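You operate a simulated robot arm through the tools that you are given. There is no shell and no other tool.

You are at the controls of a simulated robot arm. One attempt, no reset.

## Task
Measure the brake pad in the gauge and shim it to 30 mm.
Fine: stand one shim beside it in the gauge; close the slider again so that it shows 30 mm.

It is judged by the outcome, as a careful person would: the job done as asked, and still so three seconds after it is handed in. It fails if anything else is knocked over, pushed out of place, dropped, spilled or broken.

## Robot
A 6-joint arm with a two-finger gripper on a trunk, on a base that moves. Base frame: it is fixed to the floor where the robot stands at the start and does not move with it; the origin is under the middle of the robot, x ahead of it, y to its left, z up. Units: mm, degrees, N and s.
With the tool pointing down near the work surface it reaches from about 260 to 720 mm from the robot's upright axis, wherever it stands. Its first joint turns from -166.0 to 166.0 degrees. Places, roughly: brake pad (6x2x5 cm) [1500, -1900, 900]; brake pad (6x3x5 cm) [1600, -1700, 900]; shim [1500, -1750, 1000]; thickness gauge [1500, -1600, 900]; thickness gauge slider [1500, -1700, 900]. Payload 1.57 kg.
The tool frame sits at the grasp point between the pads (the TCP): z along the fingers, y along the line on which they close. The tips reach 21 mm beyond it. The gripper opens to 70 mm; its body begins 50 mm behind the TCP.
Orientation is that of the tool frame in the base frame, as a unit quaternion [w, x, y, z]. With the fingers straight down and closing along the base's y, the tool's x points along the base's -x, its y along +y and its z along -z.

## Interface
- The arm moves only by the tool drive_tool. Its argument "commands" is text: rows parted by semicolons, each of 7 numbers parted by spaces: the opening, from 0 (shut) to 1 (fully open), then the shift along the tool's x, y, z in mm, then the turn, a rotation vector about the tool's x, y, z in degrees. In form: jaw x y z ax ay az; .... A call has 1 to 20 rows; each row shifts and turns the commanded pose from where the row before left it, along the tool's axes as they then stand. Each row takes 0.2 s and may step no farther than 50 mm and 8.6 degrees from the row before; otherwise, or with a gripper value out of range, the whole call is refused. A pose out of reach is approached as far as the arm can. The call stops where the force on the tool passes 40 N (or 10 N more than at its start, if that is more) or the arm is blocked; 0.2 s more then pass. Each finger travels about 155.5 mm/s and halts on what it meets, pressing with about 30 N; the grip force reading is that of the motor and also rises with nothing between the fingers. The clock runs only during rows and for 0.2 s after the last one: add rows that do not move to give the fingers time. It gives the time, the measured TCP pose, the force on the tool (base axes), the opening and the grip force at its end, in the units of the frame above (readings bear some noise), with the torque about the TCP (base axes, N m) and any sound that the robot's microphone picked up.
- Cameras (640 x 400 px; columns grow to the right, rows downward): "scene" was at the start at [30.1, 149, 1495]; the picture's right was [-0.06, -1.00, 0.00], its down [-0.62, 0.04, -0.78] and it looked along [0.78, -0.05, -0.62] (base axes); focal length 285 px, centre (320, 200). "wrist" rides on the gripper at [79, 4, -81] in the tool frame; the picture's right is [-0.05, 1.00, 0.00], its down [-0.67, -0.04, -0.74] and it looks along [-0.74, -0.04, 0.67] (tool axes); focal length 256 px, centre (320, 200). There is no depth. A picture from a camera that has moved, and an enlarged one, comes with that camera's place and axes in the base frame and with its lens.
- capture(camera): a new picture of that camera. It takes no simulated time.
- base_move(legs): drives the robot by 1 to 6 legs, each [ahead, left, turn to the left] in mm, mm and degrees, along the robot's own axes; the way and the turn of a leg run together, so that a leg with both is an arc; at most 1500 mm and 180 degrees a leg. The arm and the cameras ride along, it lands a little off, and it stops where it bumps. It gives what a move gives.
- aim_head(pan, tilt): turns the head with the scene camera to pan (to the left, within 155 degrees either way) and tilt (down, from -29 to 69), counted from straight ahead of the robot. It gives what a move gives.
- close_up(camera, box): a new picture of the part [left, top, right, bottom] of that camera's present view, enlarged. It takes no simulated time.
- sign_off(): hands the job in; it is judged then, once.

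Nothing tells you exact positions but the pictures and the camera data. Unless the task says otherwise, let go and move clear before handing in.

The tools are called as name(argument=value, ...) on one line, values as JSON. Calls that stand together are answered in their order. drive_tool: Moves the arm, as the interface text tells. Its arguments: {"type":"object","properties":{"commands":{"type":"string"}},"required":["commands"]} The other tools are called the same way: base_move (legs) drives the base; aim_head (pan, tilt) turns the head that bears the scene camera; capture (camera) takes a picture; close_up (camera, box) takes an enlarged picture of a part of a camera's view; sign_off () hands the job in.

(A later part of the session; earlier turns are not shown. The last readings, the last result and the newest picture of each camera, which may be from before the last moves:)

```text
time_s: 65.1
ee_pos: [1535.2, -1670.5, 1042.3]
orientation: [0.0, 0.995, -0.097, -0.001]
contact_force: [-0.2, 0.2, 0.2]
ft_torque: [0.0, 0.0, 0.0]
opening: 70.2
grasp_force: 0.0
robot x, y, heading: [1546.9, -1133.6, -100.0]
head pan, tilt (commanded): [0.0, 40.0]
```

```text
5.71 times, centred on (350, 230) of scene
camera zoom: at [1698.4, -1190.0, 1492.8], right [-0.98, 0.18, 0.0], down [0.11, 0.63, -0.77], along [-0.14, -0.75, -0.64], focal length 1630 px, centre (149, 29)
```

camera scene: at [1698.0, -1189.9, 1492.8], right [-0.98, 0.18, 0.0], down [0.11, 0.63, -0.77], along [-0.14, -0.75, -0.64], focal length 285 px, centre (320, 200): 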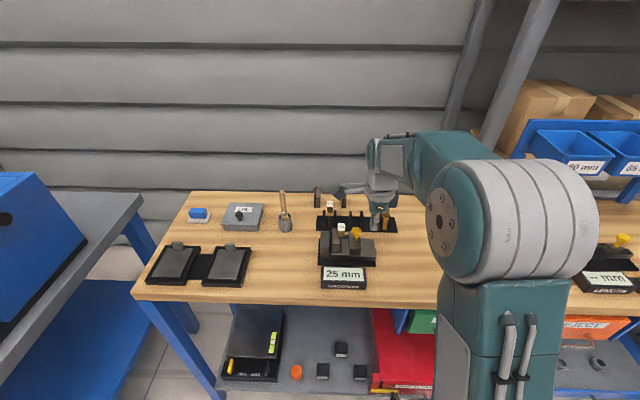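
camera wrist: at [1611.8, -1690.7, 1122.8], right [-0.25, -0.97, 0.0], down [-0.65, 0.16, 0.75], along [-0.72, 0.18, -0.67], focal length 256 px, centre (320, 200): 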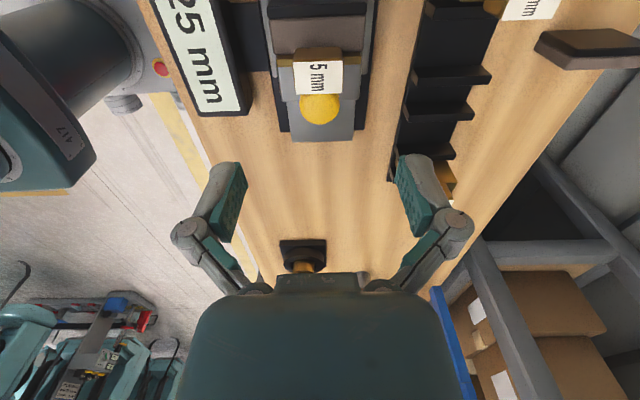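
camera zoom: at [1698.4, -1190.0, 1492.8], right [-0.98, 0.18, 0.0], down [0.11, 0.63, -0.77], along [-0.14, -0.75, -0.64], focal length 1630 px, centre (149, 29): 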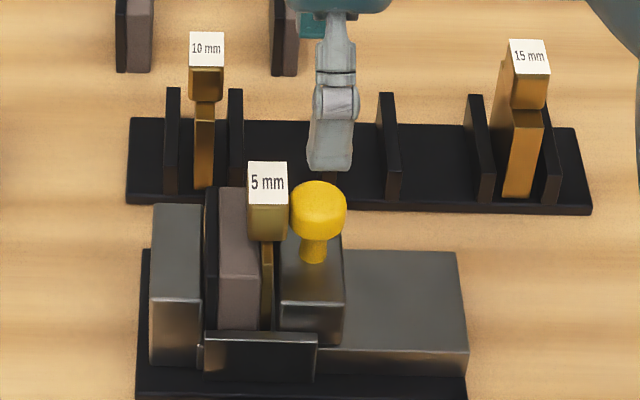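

The slider stayed put and the shim is leaning slightly but held upright. I'll lower around the knob and grip it to reopen the slider.

drive_tool(commands="1 -4 0 20 0 0 0; 1 0 0 20 0 0 0; 1 0 0 20 0 0 0; 1 0 0 15 0 0 0; 1 0 0 0 0 0 0")

close_up(camera="wrist", box=[220, 80, 420, 240])

close_up(camera="scene", box=[315, 195, 385, 265])

```text
time_s: 66.3
ee_pos: [1532.1, -1669.8, 968.0]
orientation: [-0.001, 0.995, -0.096, -0.001]
contact_force: [0.4, -0.7, 0.9]
ft_torque: [0.01, -0.01, -0.01]
opening: 70.3
grasp_force: 0.1
robot x, y, heading: [1548.1, -1135.7, -100.6]
head pan, tilt (commanded): [0.0, 40.0]
```

```text
2.50 times, centred on (320, 160) of wrist
camera zoom: at [1608.5, -1689.8, 1048.5], right [-0.25, -0.97, 0.0], down [-0.65, 0.16, 0.75], along [-0.72, 0.18, -0.67], focal length 640 px, centre (320, 300)
```

zoom: 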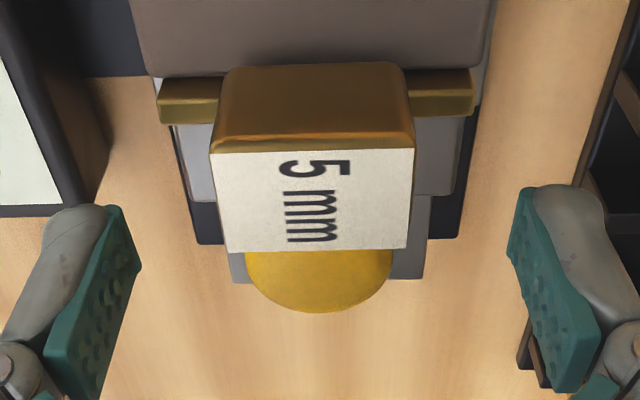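

```text
5.71 times, centred on (350, 230) of scene
camera zoom: at [1698.3, -1190.0, 1492.8], right [-0.98, 0.18, 0.0], down [0.11, 0.63, -0.77], along [-0.14, -0.75, -0.64], focal length 1630 px, centre (149, 29)
```

zoom: 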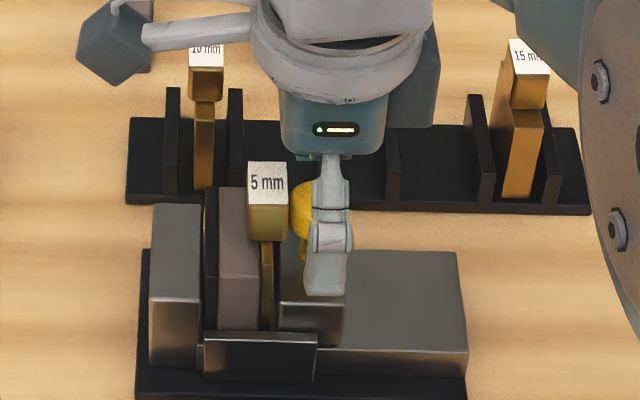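

The fingers straddle the knob slightly to its right, which gives extra clearance from the shim. I'll close and check the grip.

drive_tool(commands="0.6 0 0 0 0 0 0; 0.42 0 0 0 0 0 0; 0.25 0 0 0 0 0 0; 0.25 0 0 0 0 0 0")

close_up(camera="scene", box=[315, 195, 385, 265])

```text
time_s: 67.3
ee_pos: [1531.0, -1670.0, 967.7]
orientation: [0.001, 0.995, -0.097, -0.001]
contact_force: [0.1, 4.8, 5.1]
ft_torque: [0.08, 0.14, 0.02]
opening: 24.8
grasp_force: 32.6
robot x, y, heading: [1549.1, -1132.0, -100.1]
head pan, tilt (commanded): [0.0, 40.0]
```

```text
5.71 times, centred on (350, 230) of scene
camera zoom: at [1698.3, -1189.3, 1492.8], right [-0.98, 0.18, 0.0], down [0.11, 0.63, -0.77], along [-0.14, -0.75, -0.64], focal length 1630 px, centre (149, 29)
```

zoom: 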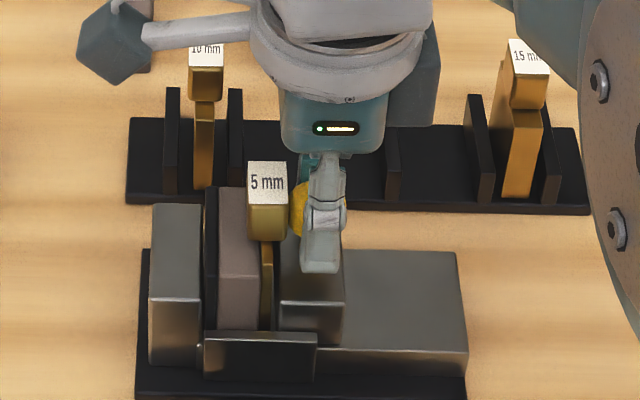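

Gripped. I'll draw the slider back about 16 mm, slowly.

drive_tool(commands="0.25 -1.5 0 0 0 0 0; 0.25 -2.5 0 0 0 0 0; 0.25 -3 0 0 0 0 0; 0.25 -3 0 0 0 0 0; 0.25 -3 0 0 0 0 0; 0.25 -3 0 0 0 0 0; 0.25 0 0 0 0 0 0")

close_up(camera="scene", box=[315, 195, 385, 265])

```text
time_s: 68.9
ee_pos: [1516.0, -1666.8, 968.2]
orientation: [0.0, 0.995, -0.098, -0.001]
contact_force: [2.3, 6.2, 8.1]
ft_torque: [0.07, -0.14, 0.01]
opening: 24.8
grasp_force: 32.7
robot x, y, heading: [1547.3, -1134.6, -100.2]
head pan, tilt (commanded): [0.0, 40.0]
```

```text
5.71 times, centred on (350, 230) of scene
camera zoom: at [1698.6, -1189.0, 1492.8], right [-0.98, 0.18, 0.0], down [0.11, 0.63, -0.77], along [-0.14, -0.75, -0.64], focal length 1630 px, centre (149, 29)
```

zoom: 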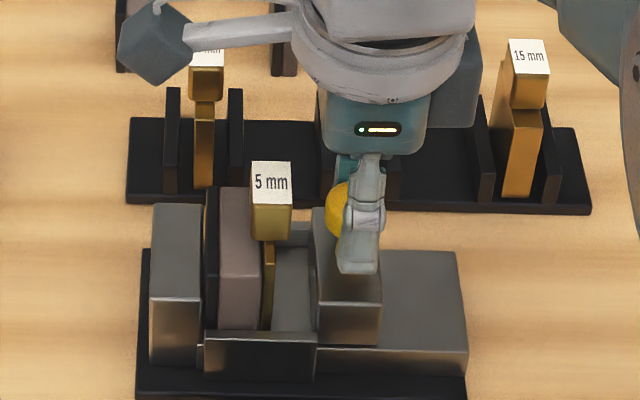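

The slider is open and the shim still stands by itself. I'll release, rise, and move over the pad to shift it right a little.

drive_tool(commands="0.4 0 0 0 0 0 0; 0.7 0 0 0 0 0 0; 1 0 0 0 0 0 0; 1 0 0 0 0 0 0; 1 0 0 -20 0 0 0; 1 0 0 -30 0 0 0; 1 0 0 -25 0 0 0; 1 18 0 0 0 0 0; 1 19 0 0 0 0 0; 1 18.3 0 0 0 0 0; 1 0 0 0 0 0 0")

capture(camera="wrist")

close_up(camera="wrist", box=[230, 40, 410, 190])

close_up(camera="scene", box=[315, 195, 385, 265])

```text
time_s: 71.3
ee_pos: [1570.1, -1677.3, 1042.3]
orientation: [-0.001, 0.995, -0.096, -0.001]
contact_force: [0.2, -0.2, 0.5]
ft_torque: [0.04, -0.01, 0.05]
opening: 69.9
grasp_force: 0.1
robot x, y, heading: [1549.4, -1138.0, -100.1]
head pan, tilt (commanded): [0.0, 40.0]
```

```text
taken
camera wrist: at [1647.4, -1697.3, 1123.7], right [-0.25, -0.97, 0.0], down [-0.65, 0.16, 0.75], along [-0.72, 0.18, -0.67], focal length 256 px, centre (320, 200)
```

wrist: 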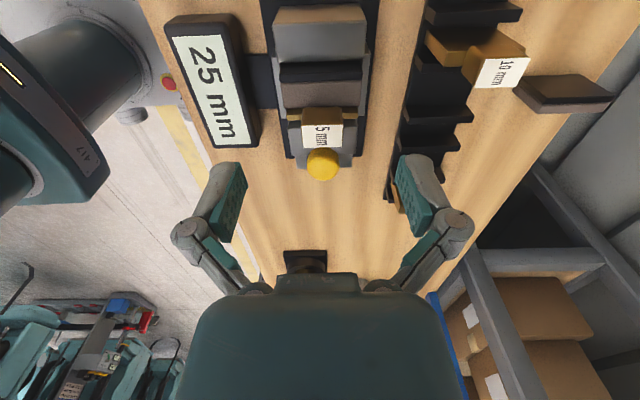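

```text
2.67 times, centred on (320, 115) of wrist
camera zoom: at [1647.4, -1697.3, 1123.7], right [-0.25, -0.97, 0.0], down [-0.65, 0.16, 0.75], along [-0.72, 0.18, -0.67], focal length 683 px, centre (320, 427)
```

zoom: 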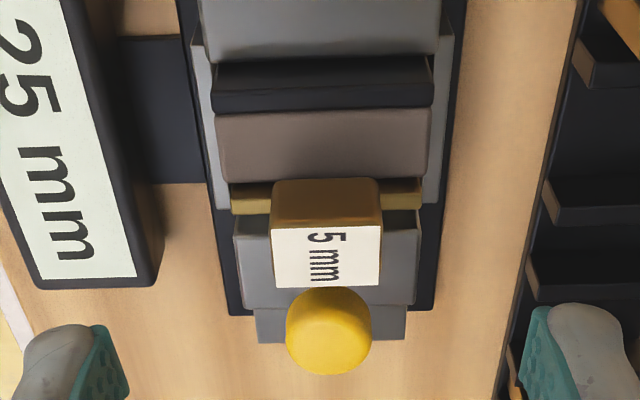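

```text
5.71 times, centred on (350, 230) of scene
camera zoom: at [1698.7, -1190.0, 1492.8], right [-0.98, 0.18, 0.0], down [0.11, 0.63, -0.77], along [-0.14, -0.75, -0.64], focal length 1630 px, centre (149, 29)
```

zoom: 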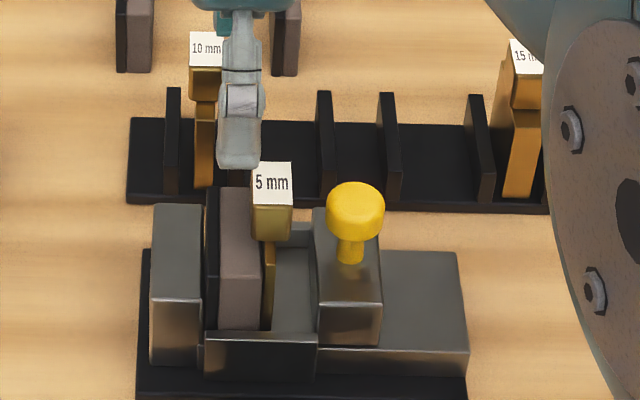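

The pad is centred under the gripper in depth (about 60 mm deep, so the 70 mm opening just spans it). I'll lower carefully over its top edge.

drive_tool(commands="1 2 0 15 0 0 0; 1 0 0 20 0 0 0; 1 0 0 15 0 0 0; 1 0 0 10 0 0 0; 1 0 0 0 0 0 0")

capture(camera="wrist")

close_up(camera="scene", box=[315, 195, 385, 265])

```text
time_s: 72.5
ee_pos: [1571.1, -1676.5, 982.1]
orientation: [0.0, 0.995, -0.097, -0.002]
contact_force: [-1.2, -0.1, 0.0]
ft_torque: [-0.02, 0.03, 0.01]
opening: 69.9
grasp_force: 0.2
robot x, y, heading: [1547.5, -1129.4, -100.4]
head pan, tilt (commanded): [0.0, 40.0]
```

```text
taken
camera wrist: at [1647.9, -1696.7, 1063.2], right [-0.25, -0.97, 0.0], down [-0.65, 0.16, 0.75], along [-0.72, 0.18, -0.67], focal length 256 px, centre (320, 200)
```

wrist: 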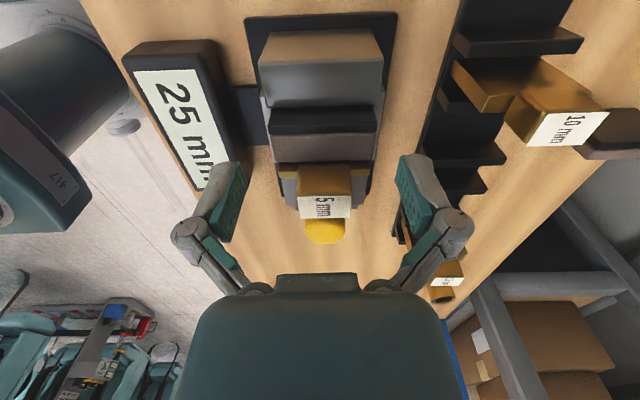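

```text
5.71 times, centred on (350, 230) of scene
camera zoom: at [1698.5, -1190.1, 1492.8], right [-0.98, 0.18, 0.0], down [0.11, 0.63, -0.77], along [-0.14, -0.75, -0.64], focal length 1630 px, centre (149, 29)
```

zoom: 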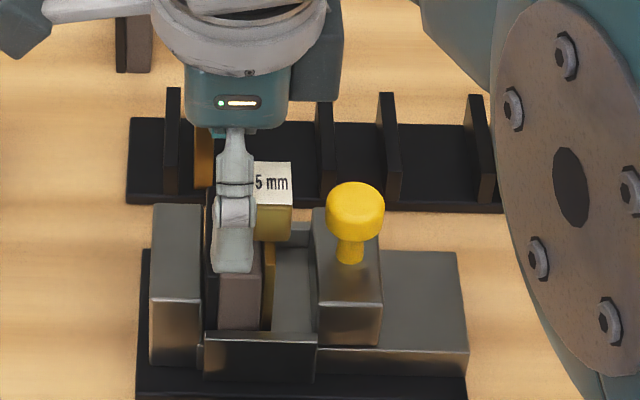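

The tips are just above the pad's top corners with clearance on both ends. Lowering another 18 mm and closing gently.

drive_tool(commands="1 0 0 6 0 0 0; 1 0 0 6 0 0 0; 1 0 0 6 0 0 0; 1 0 0 0 0 0 0")

close_up(camera="wrist", box=[200, 80, 440, 240])

```text
time_s: 73.5
ee_pos: [1571.6, -1677.5, 964.6]
orientation: [0.001, 0.995, -0.096, -0.001]
contact_force: [0.6, 0.2, -0.3]
ft_torque: [-0.02, -0.01, -0.01]
opening: 70.2
grasp_force: 0.0
robot x, y, heading: [1548.6, -1135.0, -100.4]
head pan, tilt (commanded): [0.0, 40.0]
```

```text
2.50 times, centred on (320, 160) of wrist
camera zoom: at [1648.4, -1697.2, 1045.1], right [-0.25, -0.97, 0.0], down [-0.65, 0.16, 0.75], along [-0.72, 0.18, -0.67], focal length 640 px, centre (320, 300)
```

zoom: 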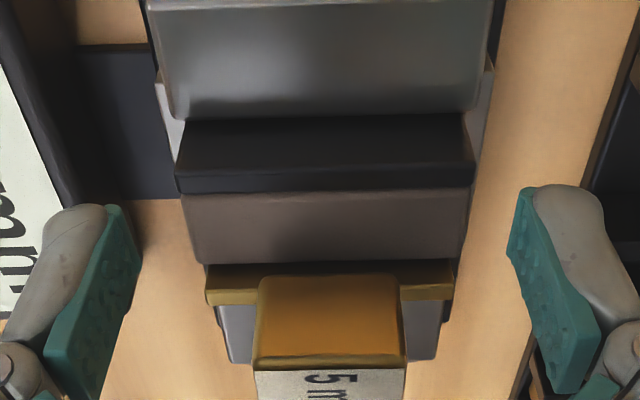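

Fingers flank the pad ends. I'll nudge 2 mm left to centre on it and close.

drive_tool(commands="1 2 0 0 0 0 0; 0.93 0 0 0 0 0 0; 0.87 0 0 0 0 0 0; 0.75 0 0 0 0 0 0; 0.75 0 0 0 0 0 0")

close_up(camera="wrist", box=[200, 80, 440, 240])

close_up(camera="scene", box=[315, 195, 385, 265])

```text
time_s: 74.7
ee_pos: [1573.6, -1678.2, 965.2]
orientation: [0.0, 0.995, -0.097, 0.0]
contact_force: [0.8, -0.8, 4.8]
ft_torque: [-0.16, 0.0, 0.0]
opening: 55.1
grasp_force: 1.9
robot x, y, heading: [1547.9, -1132.5, -100.3]
head pan, tilt (commanded): [0.0, 40.0]
```

```text
2.50 times, centred on (320, 160) of wrist
camera zoom: at [1650.1, -1697.7, 1045.8], right [-0.25, -0.97, 0.0], down [-0.65, 0.16, 0.75], along [-0.72, 0.18, -0.67], focal length 640 px, centre (320, 300)
```

zoom: 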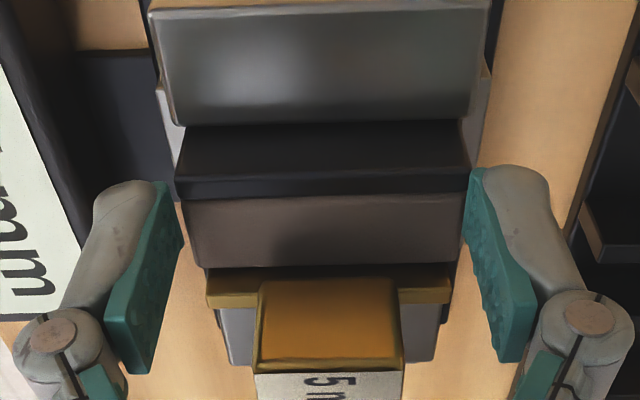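

```text
5.71 times, centred on (350, 230) of scene
camera zoom: at [1698.6, -1189.9, 1492.8], right [-0.98, 0.18, 0.0], down [0.11, 0.63, -0.77], along [-0.14, -0.75, -0.64], focal length 1630 px, centre (149, 29)
```

zoom: 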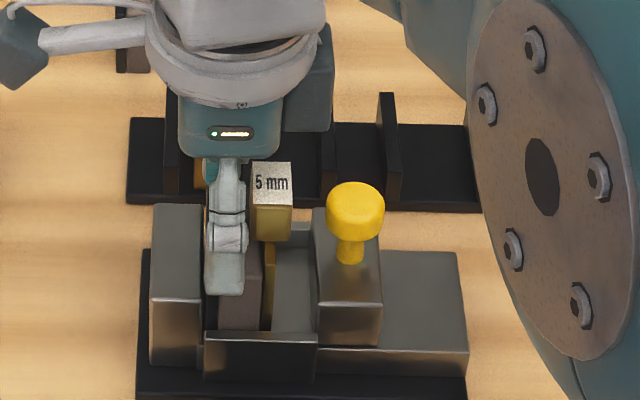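

The fingers have just met the pad ends at about 55 mm. I'll firm up the grip.

drive_tool(commands="0.7 0 0 0 0 0 0; 0.65 0 0 0 0 0 0; 0.65 0 0 0 0 0 0")

close_up(camera="wrist", box=[200, 80, 440, 240])

```text
time_s: 75.2
ee_pos: [1572.1, -1677.9, 967.3]
orientation: [0.001, 0.995, -0.096, -0.001]
contact_force: [-0.3, 0.2, 4.3]
ft_torque: [0.04, 0.05, 0.03]
opening: 45.5
grasp_force: 0.0
robot x, y, heading: [1546.2, -1134.8, -100.0]
head pan, tilt (commanded): [0.0, 40.0]
stopped in row 2: the force on the tool passed its limit at 57 N (the readings are from after the stop); the commanded pose is now the measured one
```

```text
2.50 times, centred on (320, 160) of wrist
camera zoom: at [1650.2, -1697.9, 1048.6], right [-0.24, -0.97, 0.0], down [-0.65, 0.16, 0.74], along [-0.72, 0.18, -0.67], focal length 640 px, centre (320, 300)
```

zoom: 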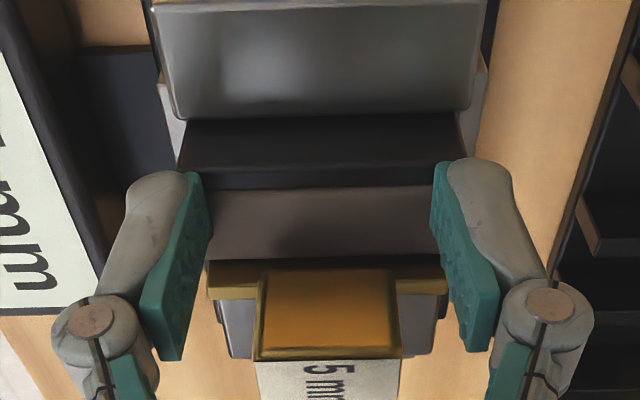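

The fingertips slid up onto the pad's top edge: the pad top is lower than I estimated (about z 946). The pad and shim haven't moved. I'll reopen, lower to get a proper bite on the ends, and check first.

drive_tool(commands="0.85 0 0 -4 0 0 0; 1 0 0 0 0 0 0; 1 0 0 0 0 0 0; 1 0 0 5 0 0 0; 1 0 0 4 0 0 0; 1 0 0 4 0 0 0; 1 0 0 0 0 0 0")

close_up(camera="wrist", box=[200, 80, 440, 240])

close_up(camera="scene", box=[315, 195, 385, 265])

```text
time_s: 76.8
ee_pos: [1572.8, -1678.0, 958.4]
orientation: [0.001, 0.995, -0.098, 0.0]
contact_force: [-0.1, -0.1, 0.1]
ft_torque: [0.02, 0.0, 0.0]
opening: 70.0
grasp_force: 0.1
robot x, y, heading: [1548.5, -1134.6, -100.1]
head pan, tilt (commanded): [0.0, 40.0]
```

```text
2.50 times, centred on (320, 160) of wrist
camera zoom: at [1649.4, -1697.8, 1040.2], right [-0.25, -0.97, 0.0], down [-0.65, 0.16, 0.74], along [-0.72, 0.18, -0.67], focal length 640 px, centre (320, 300)
```

zoom: 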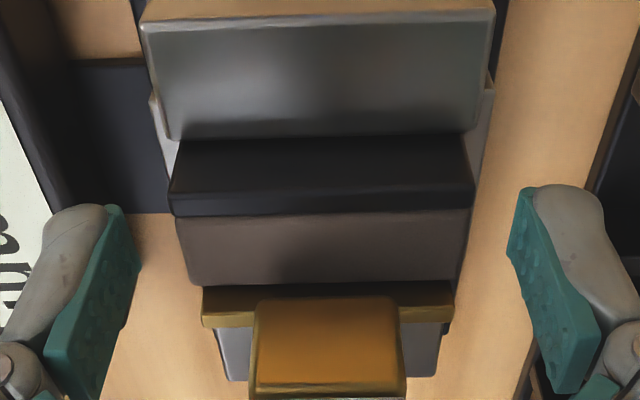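

```text
5.71 times, centred on (350, 230) of scene
camera zoom: at [1698.4, -1190.4, 1492.8], right [-0.98, 0.18, 0.0], down [0.11, 0.63, -0.77], along [-0.14, -0.75, -0.64], focal length 1630 px, centre (149, 29)
```

zoom: 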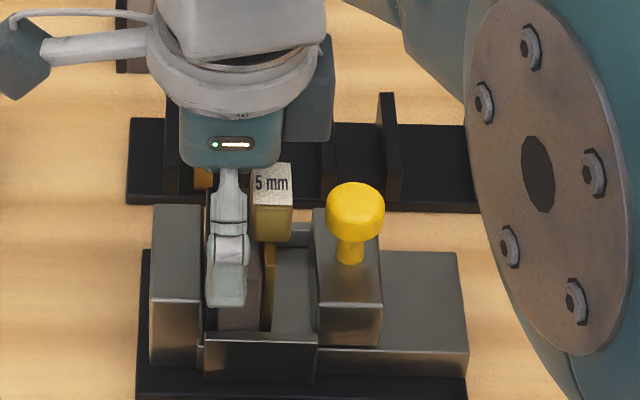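

Now the tips are about 12 mm below the pad's top. I'll lower 3 mm more and close gradually.

drive_tool(commands="1 -2 0 3 0 0 0; 0.9 0 0 0 0 0 0; 0.82 0 0 0 0 0 0; 0.78 0 0 0 0 0 0; 0.74 0 0 0 0 0 0; 0.74 0 0 0 0 0 0")

close_up(camera="wrist", box=[200, 80, 440, 240])

```text
time_s: 78.2
ee_pos: [1572.4, -1678.9, 955.0]
orientation: [0.0, 0.995, -0.098, -0.001]
contact_force: [-0.8, -1.3, 3.4]
ft_torque: [0.08, 0.03, -0.05]
opening: 55.8
grasp_force: 30.3
robot x, y, heading: [1544.0, -1139.5, -100.1]
head pan, tilt (commanded): [0.0, 40.0]
```

```text
2.50 times, centred on (320, 160) of wrist
camera zoom: at [1647.9, -1697.7, 1037.0], right [-0.25, -0.97, 0.0], down [-0.65, 0.17, 0.74], along [-0.72, 0.18, -0.67], focal length 640 px, centre (320, 300)
```

zoom: 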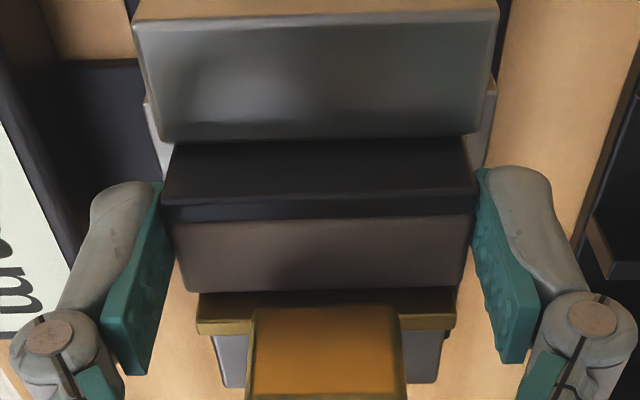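

Firm grip on the pad (55.8 mm, 30 N). I'll slide it right slowly; the shim will slide along ahead of it.

drive_tool(commands="0.74 -1 0 0 0 0 0; 0.74 -1.5 0 0 0 0 0; 0.74 -1.5 0 0 0 0 0; 0.74 -1.5 0 0 0 0 0; 0.74 0 0 0 0 0 0")

close_up(camera="wrist", box=[200, 80, 440, 240])

close_up(camera="scene", box=[315, 195, 385, 265])

```text
time_s: 79.4
ee_pos: [1564.9, -1676.6, 956.2]
orientation: [0.001, 0.995, -0.098, 0.0]
contact_force: [5.2, -0.6, 7.8]
ft_torque: [0.09, -0.16, -0.05]
opening: 55.8
grasp_force: 30.4
robot x, y, heading: [1547.5, -1135.5, -100.1]
head pan, tilt (commanded): [0.0, 40.0]
```

```text
2.50 times, centred on (320, 160) of wrist
camera zoom: at [1642.9, -1696.0, 1037.0], right [-0.25, -0.97, 0.0], down [-0.65, 0.17, 0.74], along [-0.72, 0.18, -0.67], focal length 640 px, centre (320, 300)
```

zoom: 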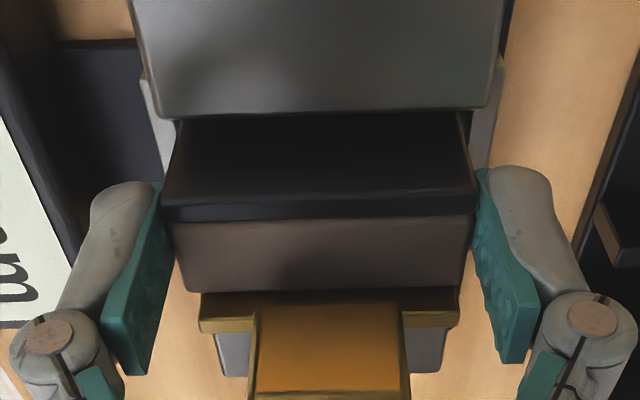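

```text
5.71 times, centred on (350, 230) of scene
camera zoom: at [1699.5, -1190.0, 1492.7], right [-0.98, 0.18, 0.0], down [0.11, 0.63, -0.77], along [-0.14, -0.75, -0.64], focal length 1630 px, centre (149, 29)
```

zoom: 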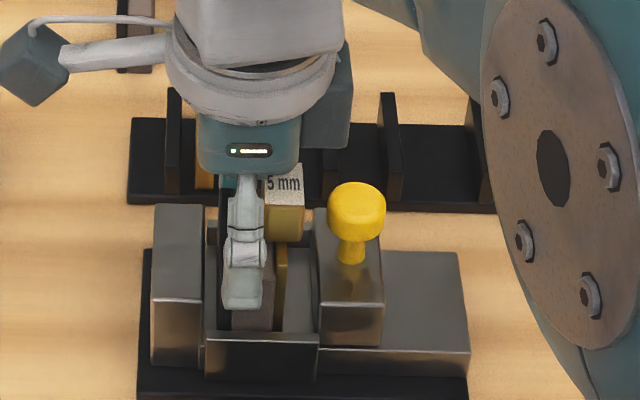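

The pad and shim slide right together and the shim stays upright. Continuing about 6 mm more.

drive_tool(commands="0.74 -1.5 0 0 0 0 0; 0.74 -1.5 0 0 0 0 0; 0.74 -1.5 0 0 0 0 0; 0.74 -1.5 0 0 0 0 0; 0.74 0 0 0 0 0 0")

close_up(camera="wrist", box=[200, 80, 440, 240])

close_up(camera="scene", box=[315, 195, 385, 265])

```text
time_s: 80.6
ee_pos: [1560.1, -1675.6, 955.1]
orientation: [0.001, 0.995, -0.097, 0.0]
contact_force: [5.2, 0.3, 10.1]
ft_torque: [0.04, -0.2, 0.0]
opening: 55.8
grasp_force: 30.4
robot x, y, heading: [1550.4, -1134.7, -100.0]
head pan, tilt (commanded): [0.0, 40.0]
```

```text
2.50 times, centred on (320, 160) of wrist
camera zoom: at [1636.8, -1695.1, 1036.9], right [-0.25, -0.97, 0.0], down [-0.65, 0.17, 0.74], along [-0.72, 0.18, -0.67], focal length 640 px, centre (320, 300)
```

zoom: 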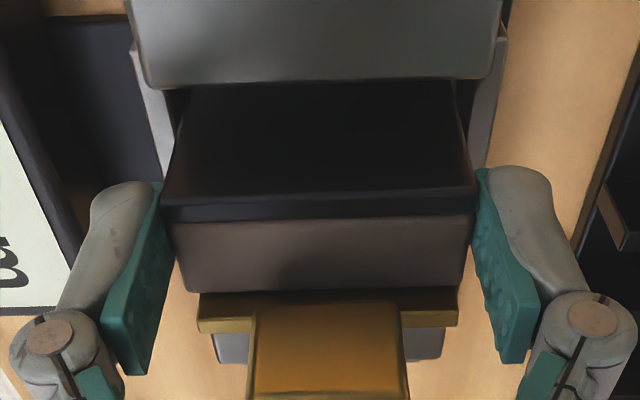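

```text
5.71 times, centred on (350, 230) of scene
camera zoom: at [1699.5, -1189.9, 1492.7], right [-0.98, 0.18, 0.0], down [0.11, 0.63, -0.77], along [-0.14, -0.75, -0.64], focal length 1630 px, centre (149, 29)
```

zoom: 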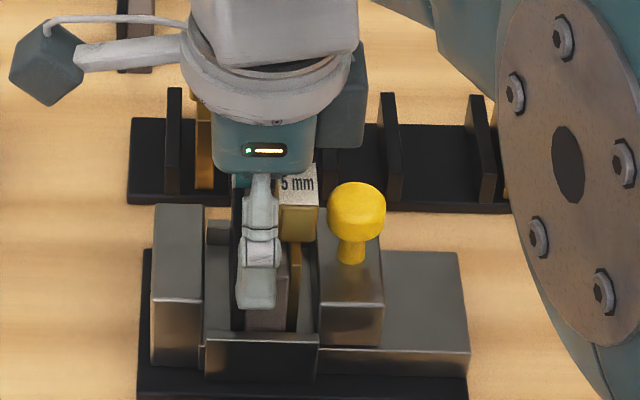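

The gap between anvil and pad is now about 13 mm. I'll release the pad, rise, and move over the shim.

drive_tool(commands="0.85 0 0 0 0 0 0; 1 0 0 0 0 0 0; 1 0 0 0 0 0 0; 1 0 0 -15 0 0 0; 1 0 0 -25 0 0 0; 1 0 0 -25 0 0 0; 1 0 0 -20 0 0 0; 1 -16 0 0 0 0 0; 1 0 0 0 0 0 0")

close_up(camera="wrist", box=[230, 30, 410, 190])

close_up(camera="scene", box=[315, 195, 385, 265])

```text
time_s: 82.6
ee_pos: [1543.9, -1671.9, 1041.7]
orientation: [0.0, 0.995, -0.097, 0.0]
contact_force: [0.3, 1.8, 1.1]
ft_torque: [0.0, 0.01, 0.0]
opening: 70.0
grasp_force: 0.1
robot x, y, heading: [1545.8, -1135.0, -100.3]
head pan, tilt (commanded): [0.0, 40.0]
```

```text
2.50 times, centred on (320, 110) of wrist
camera zoom: at [1621.1, -1691.2, 1122.5], right [-0.25, -0.97, 0.0], down [-0.65, 0.16, 0.74], along [-0.72, 0.18, -0.67], focal length 640 px, centre (320, 425)
```

zoom: 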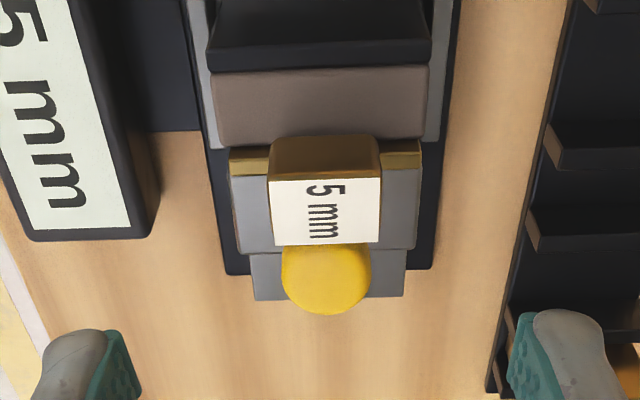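

```text
5.71 times, centred on (350, 230) of scene
camera zoom: at [1698.1, -1190.2, 1492.8], right [-0.98, 0.18, 0.0], down [0.11, 0.63, -0.77], along [-0.14, -0.75, -0.64], focal length 1630 px, centre (149, 29)
```

zoom: 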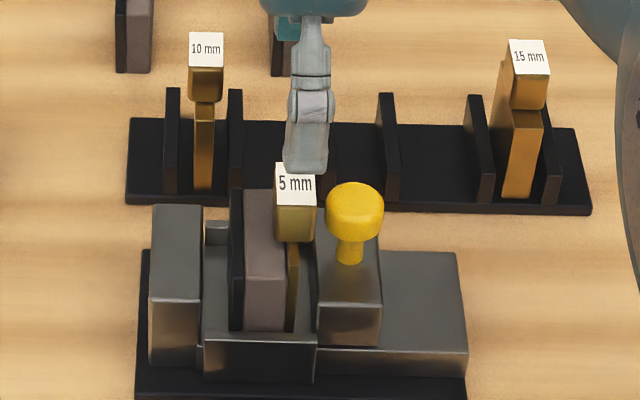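

Everything is upright: anvil, open gap, pad, shim, slider. The gripper is centred over the shim head; I'll lower and grip it.

drive_tool(commands="1 0 0 20 0 0 0; 1 0 0 20 0 0 0; 1 0 0 18 0 0 0; 1 0 0 0 0 0 0")

close_up(camera="wrist", box=[200, 80, 440, 240])

close_up(camera="scene", box=[315, 195, 385, 265])

```text
time_s: 83.6
ee_pos: [1542.8, -1672.5, 981.2]
orientation: [0.001, 0.995, -0.098, -0.001]
contact_force: [-0.4, 0.5, -0.1]
ft_torque: [0.03, -0.01, 0.04]
opening: 70.0
grasp_force: 0.1
robot x, y, heading: [1546.5, -1138.7, -100.2]
head pan, tilt (commanded): [0.0, 40.0]
```

```text
2.50 times, centred on (320, 160) of wrist
camera zoom: at [1621.1, -1692.4, 1063.7], right [-0.25, -0.97, 0.0], down [-0.65, 0.16, 0.74], along [-0.72, 0.18, -0.67], focal length 640 px, centre (320, 300)
```

zoom: 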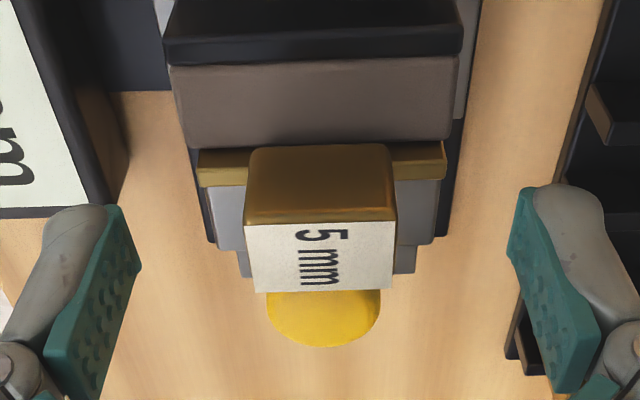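

```text
5.71 times, centred on (350, 230) of scene
camera zoom: at [1698.3, -1190.4, 1492.8], right [-0.98, 0.18, 0.0], down [0.11, 0.63, -0.77], along [-0.14, -0.75, -0.64], focal length 1630 px, centre (149, 29)
```

zoom: 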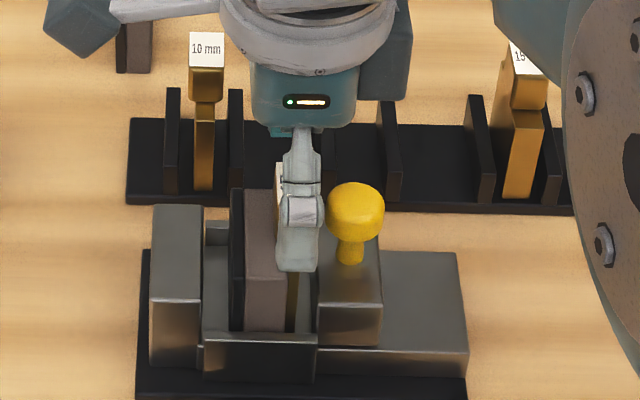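

The head is centred between the fingers. Closing on it.

drive_tool(commands="0.7 0 0 0 0 0 0; 0.5 0 0 0 0 0 0; 0.42 0 0 0 0 0 0; 0.25 0 0 0 0 0 0; 0.25 0 0 0 0 0 0; 0.25 0 0 0 0 0 0")

close_up(camera="scene", box=[315, 195, 385, 265])

```text
time_s: 85.0
ee_pos: [1544.7, -1672.5, 982.6]
orientation: [0.001, 0.995, -0.098, 0.0]
contact_force: [0.3, 0.1, 0.4]
ft_torque: [-0.02, -0.02, -0.04]
opening: 27.5
grasp_force: 29.9
robot x, y, heading: [1547.1, -1134.6, -100.1]
head pan, tilt (commanded): [0.0, 40.0]
```

```text
5.71 times, centred on (350, 230) of scene
camera zoom: at [1698.3, -1190.3, 1492.8], right [-0.98, 0.18, 0.0], down [0.11, 0.63, -0.77], along [-0.14, -0.75, -0.64], focal length 1630 px, centre (149, 29)
```

zoom: 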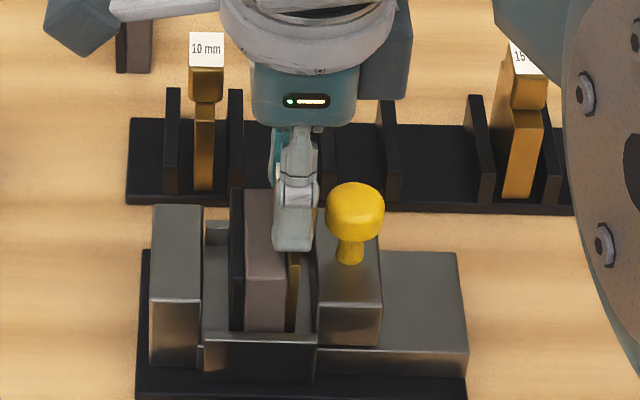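

Held. I'll ease 1.5 mm off the pad and lift straight up.

drive_tool(commands="0.25 -1.5 0 0 0 0 0; 0.25 0 0 -4 0 0 0; 0.25 0 0 -10 0 0 0; 0.25 0 0 -16 0 0 0; 0.25 0 0 -25 0 0 0; 0.25 0 0 -25 0 0 0; 0.25 0 0 -5 0 0 0; 0.25 0 0 0 0 0 0")

close_up(camera="scene", box=[315, 185, 395, 265])

close_up(camera="wrist", box=[240, 0, 400, 130])

```text
time_s: 86.8
ee_pos: [1543.2, -1673.1, 1067.6]
orientation: [0.001, 0.995, -0.097, 0.0]
contact_force: [-0.2, -0.7, -1.9]
ft_torque: [-0.03, 0.04, 0.01]
opening: 27.6
grasp_force: 30.2
robot x, y, heading: [1544.9, -1130.7, -100.1]
head pan, tilt (commanded): [0.0, 40.0]
```

```text
5.00 times, centred on (355, 225) of scene
camera zoom: at [1698.3, -1190.3, 1492.8], right [-0.98, 0.18, 0.0], down [0.11, 0.63, -0.77], along [-0.14, -0.75, -0.64], focal length 1426 px, centre (145, 75)
```

zoom: 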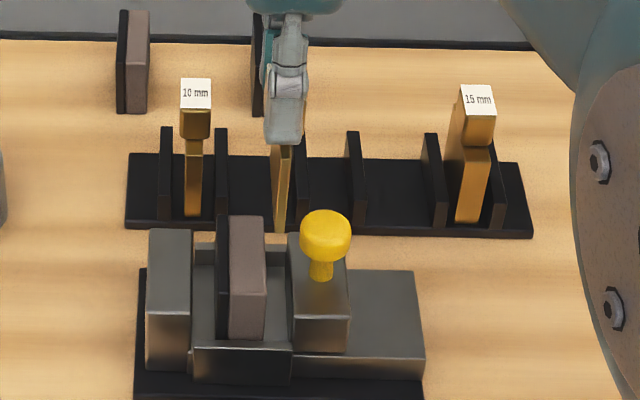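

```text
3.08 times, centred on (320, 65) of wrist
camera zoom: at [1620.5, -1692.0, 1149.1], right [-0.25, -0.97, 0.0], down [-0.65, 0.16, 0.74], along [-0.72, 0.18, -0.67], focal length 788 px, centre (320, 615)
```

zoom: 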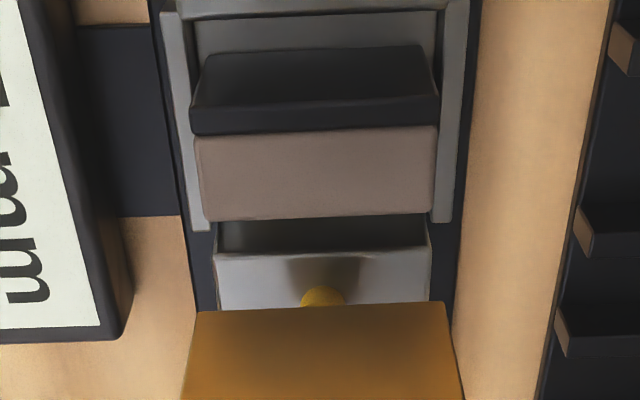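

The shim is clear. From three consistent estimates, the anvil–pad gap is 14 mm wide, centred about 34.5 mm to the left. I'll move over it and check before lowering.

drive_tool(commands="0.25 12 0 0 0 0 0; 0.25 12 0 0 0 0 0; 0.25 10.5 0 0 0 0 0; 0.25 0 0 0 0 0 0; 0.25 0 0 10 0 0 0; 0.25 0 0 10 0 0 0; 0.25 0 0 0 0 0 0")

close_up(camera="scene", box=[315, 195, 385, 265])

close_up(camera="wrist", box=[240, 0, 400, 130])

```text
time_s: 88.4
ee_pos: [1576.3, -1678.2, 1045.8]
orientation: [0.002, 0.995, -0.097, 0.0]
contact_force: [0.9, -0.6, -2.0]
ft_torque: [-0.02, 0.02, -0.03]
opening: 27.6
grasp_force: 30.3
robot x, y, heading: [1548.9, -1137.2, -100.1]
head pan, tilt (commanded): [0.0, 40.0]
```

```text
5.71 times, centred on (350, 230) of scene
camera zoom: at [1698.5, -1190.4, 1492.8], right [-0.98, 0.18, 0.0], down [0.11, 0.63, -0.77], along [-0.14, -0.75, -0.64], focal length 1630 px, centre (149, 29)
```

zoom: 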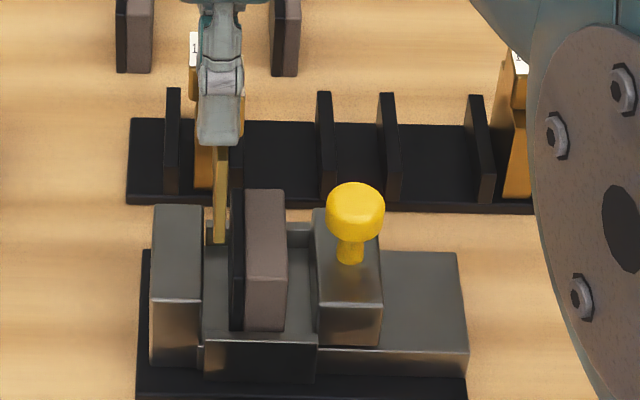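

```text
3.08 times, centred on (320, 65) of wrist
camera zoom: at [1654.5, -1698.6, 1127.8], right [-0.25, -0.97, 0.0], down [-0.65, 0.16, 0.74], along [-0.72, 0.18, -0.67], focal length 788 px, centre (320, 615)
```

zoom: 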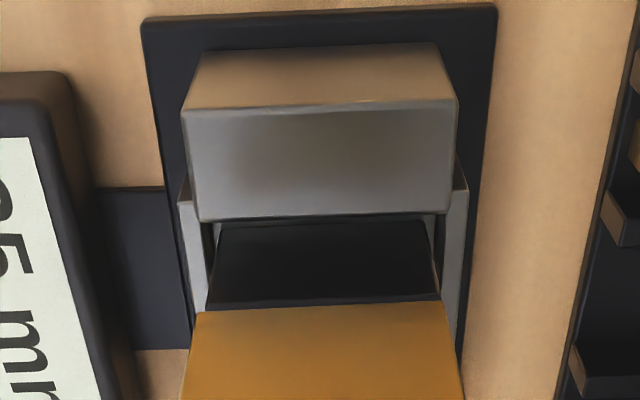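

The plate is over the gap; I'll shift 1 mm right for equal clearance and lower to just inside.

drive_tool(commands="0.25 -1 0 8 0 0 0; 0.25 0 0 8 0 0 0; 0.25 0 0 8 0 0 0; 0.25 0 0 8 0 0 0; 0.25 0 0 0 0 0 0")

close_up(camera="scene", box=[315, 195, 385, 265])

close_up(camera="wrist", box=[220, 0, 420, 160])

```text
time_s: 89.6
ee_pos: [1576.5, -1679.2, 1016.1]
orientation: [0.001, 0.995, -0.098, 0.0]
contact_force: [0.5, -0.1, -2.0]
ft_torque: [0.01, -0.02, -0.01]
opening: 27.5
grasp_force: 29.9
robot x, y, heading: [1546.5, -1137.3, -99.9]
head pan, tilt (commanded): [0.0, 40.0]
```

```text
5.71 times, centred on (350, 230) of scene
camera zoom: at [1698.5, -1190.4, 1492.8], right [-0.98, 0.18, 0.0], down [0.11, 0.63, -0.77], along [-0.14, -0.75, -0.64], focal length 1630 px, centre (149, 29)
```

zoom: 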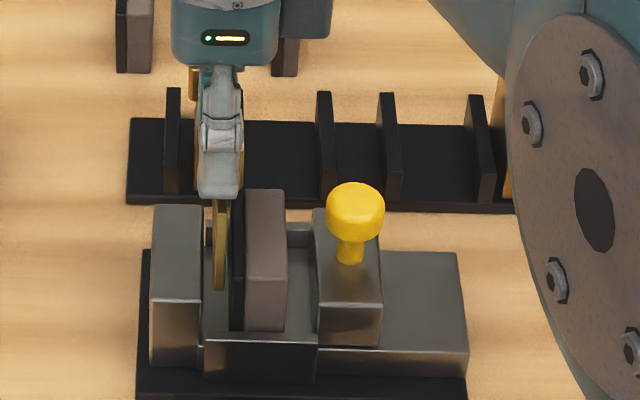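

```text
2.50 times, centred on (320, 80) of wrist
camera zoom: at [1653.7, -1698.4, 1096.7], right [-0.25, -0.97, 0.0], down [-0.65, 0.16, 0.74], along [-0.72, 0.18, -0.67], focal length 640 px, centre (320, 500)
```

zoom: 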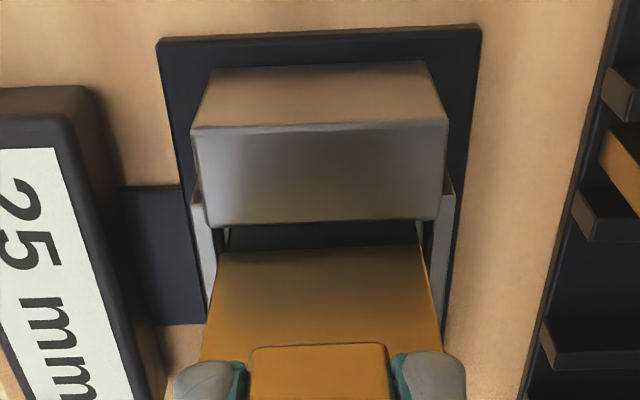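

Centred between anvil and pad. Lowering further.

drive_tool(commands="0.25 0 0 6 0 0 0; 0.25 0 0 6 0 0 0; 0.25 0 0 6 0 0 0; 0.25 0 0 5 0 0 0; 0.25 0 0 0 0 0 0")

close_up(camera="scene", box=[315, 195, 385, 265])

close_up(camera="wrist", box=[220, 20, 420, 180])

```text
time_s: 90.8
ee_pos: [1574.4, -1679.7, 991.9]
orientation: [0.001, 0.995, -0.097, -0.001]
contact_force: [-1.0, -0.1, -2.1]
ft_torque: [-0.01, -0.01, 0.0]
opening: 27.5
grasp_force: 29.7
robot x, y, heading: [1545.7, -1133.8, -100.4]
head pan, tilt (commanded): [0.0, 40.0]
```

```text
5.71 times, centred on (350, 230) of scene
camera zoom: at [1698.5, -1190.5, 1492.8], right [-0.98, 0.18, 0.0], down [0.11, 0.63, -0.77], along [-0.14, -0.75, -0.64], focal length 1630 px, centre (149, 29)
```

zoom: 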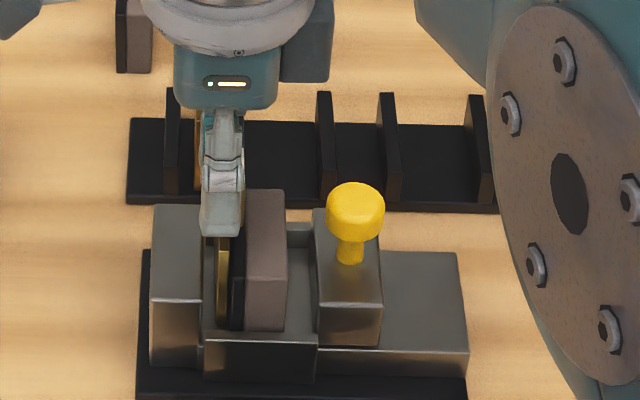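

```text
2.50 times, centred on (320, 100) of wrist
camera zoom: at [1652.1, -1698.7, 1072.7], right [-0.25, -0.97, 0.0], down [-0.65, 0.16, 0.74], along [-0.72, 0.18, -0.67], focal length 640 px, centre (320, 450)
```

zoom: 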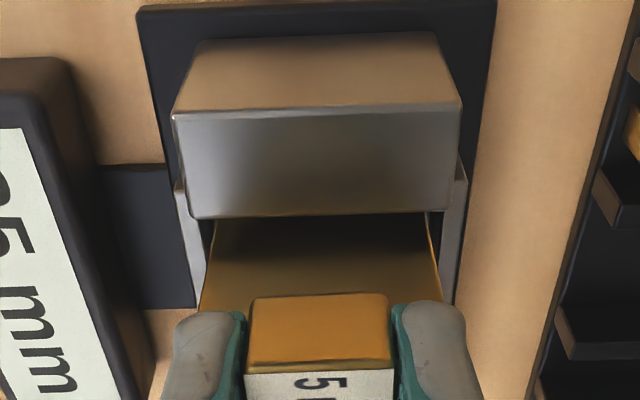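

Still free. Lowering the last millimetres in small steps to find the bed.

drive_tool(commands="0.25 0 0 2.5 0 0 0; 0.25 0 0 2.5 0 0 0; 0.25 0 0 1.5 0 0 0; 0.25 0 0 0 0 0 0")

```text
time_s: 91.8
ee_pos: [1575.5, -1680.0, 985.7]
orientation: [0.001, 0.995, -0.097, 0.0]
contact_force: [0.3, 0.0, -2.6]
ft_torque: [-0.01, -0.02, 0.0]
opening: 27.3
grasp_force: 30.0
robot x, y, heading: [1546.7, -1138.8, -100.3]
head pan, tilt (commanded): [0.0, 40.0]
```

drive_tool(commands="0.25 0 0 1 0 0 0; 0.25 0 0 1 0 0 0; 0.25 0 0 0 0 0 0")

close_up(camera="scene", box=[315, 195, 385, 265])

```text
time_s: 92.6
ee_pos: [1575.4, -1678.8, 983.1]
orientation: [0.001, 0.995, -0.097, 0.0]
contact_force: [0.4, 1.0, -1.1]
ft_torque: [0.0, 0.02, 0.01]
opening: 27.5
grasp_force: 30.9
robot x, y, heading: [1545.4, -1131.8, -100.1]
head pan, tilt (commanded): [0.0, 40.0]
```

```text
5.71 times, centred on (350, 230) of scene
camera zoom: at [1698.5, -1190.5, 1492.8], right [-0.98, 0.18, 0.0], down [0.11, 0.63, -0.77], along [-0.14, -0.75, -0.64], focal length 1630 px, centre (149, 29)
```

zoom: 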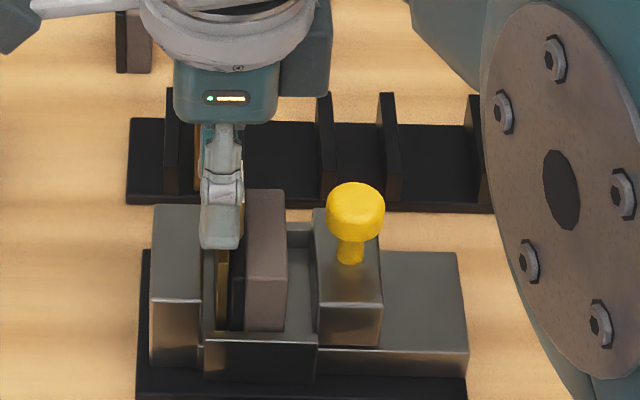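

drive_tool(commands="0.25 0 0 0.7 0 0 0; 0.25 0 0 0 0 0 0")

```text
time_s: 93.2
ee_pos: [1575.7, -1680.0, 983.3]
orientation: [0.002, 0.995, -0.098, 0.001]
contact_force: [-1.2, -0.8, -2.3]
ft_torque: [-0.02, -0.03, 0.05]
opening: 27.4
grasp_force: 29.6
robot x, y, heading: [1543.5, -1136.8, -100.1]
head pan, tilt (commanded): [0.0, 40.0]
```

Not touching yet; continuing in sub-millimetre steps.

drive_tool(commands="0.25 0 0 0.6 0 0 0; 0.25 0 0 0 0 0 0")

```text
time_s: 93.8
ee_pos: [1576.2, -1679.0, 983.4]
orientation: [0.001, 0.995, -0.098, 0.001]
contact_force: [-0.6, 0.2, -1.9]
ft_torque: [0.02, 0.01, -0.03]
opening: 27.4
grasp_force: 30.0
robot x, y, heading: [1545.5, -1136.5, -100.1]
head pan, tilt (commanded): [0.0, 40.0]
```

drive_tool(commands="0.25 0 0 0.7 0 0 0; 0.25 0 0 0 0 0 0")

```text
time_s: 94.4
ee_pos: [1576.3, -1679.4, 982.4]
orientation: [0.002, 0.995, -0.098, 0.0]
contact_force: [-1.8, 0.7, 6.0]
ft_torque: [0.14, 0.17, 0.05]
opening: 27.6
grasp_force: 29.9
robot x, y, heading: [1545.3, -1133.3, -100.4]
head pan, tilt (commanded): [0.0, 40.0]
```

The shim is resting on the bed with light contact. I'll open slightly and check it stands.

drive_tool(commands="0.42 0 0 0 0 0 0; 0.5 0 0 0 0 0 0; 0.5 0 0 0 0 0 0")

close_up(camera="scene", box=[315, 195, 385, 265])

close_up(camera="wrist", box=[220, 20, 420, 200])

```text
time_s: 95.2
ee_pos: [1575.5, -1679.4, 983.1]
orientation: [0.001, 0.995, -0.096, 0.001]
contact_force: [0.5, 0.5, -0.3]
ft_torque: [-0.02, 0.02, -0.01]
opening: 34.8
grasp_force: 0.1
robot x, y, heading: [1547.2, -1139.1, -99.8]
head pan, tilt (commanded): [0.0, 40.0]
```

```text
5.71 times, centred on (350, 230) of scene
camera zoom: at [1698.5, -1190.3, 1492.8], right [-0.98, 0.18, 0.0], down [0.11, 0.63, -0.77], along [-0.14, -0.75, -0.64], focal length 1630 px, centre (149, 29)
```

zoom: 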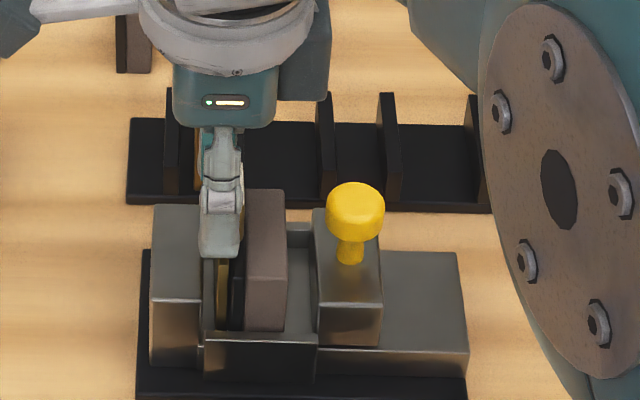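

```text
2.22 times, centred on (320, 110) of wrist
camera zoom: at [1652.6, -1698.0, 1063.4], right [-0.25, -0.97, 0.0], down [-0.65, 0.16, 0.74], along [-0.72, 0.18, -0.67], focal length 569 px, centre (320, 400)
```

zoom: 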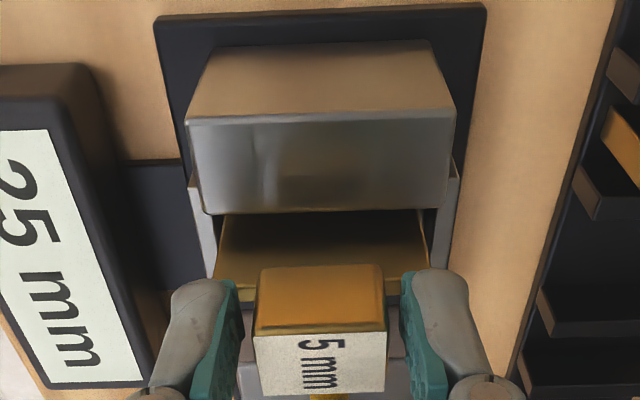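

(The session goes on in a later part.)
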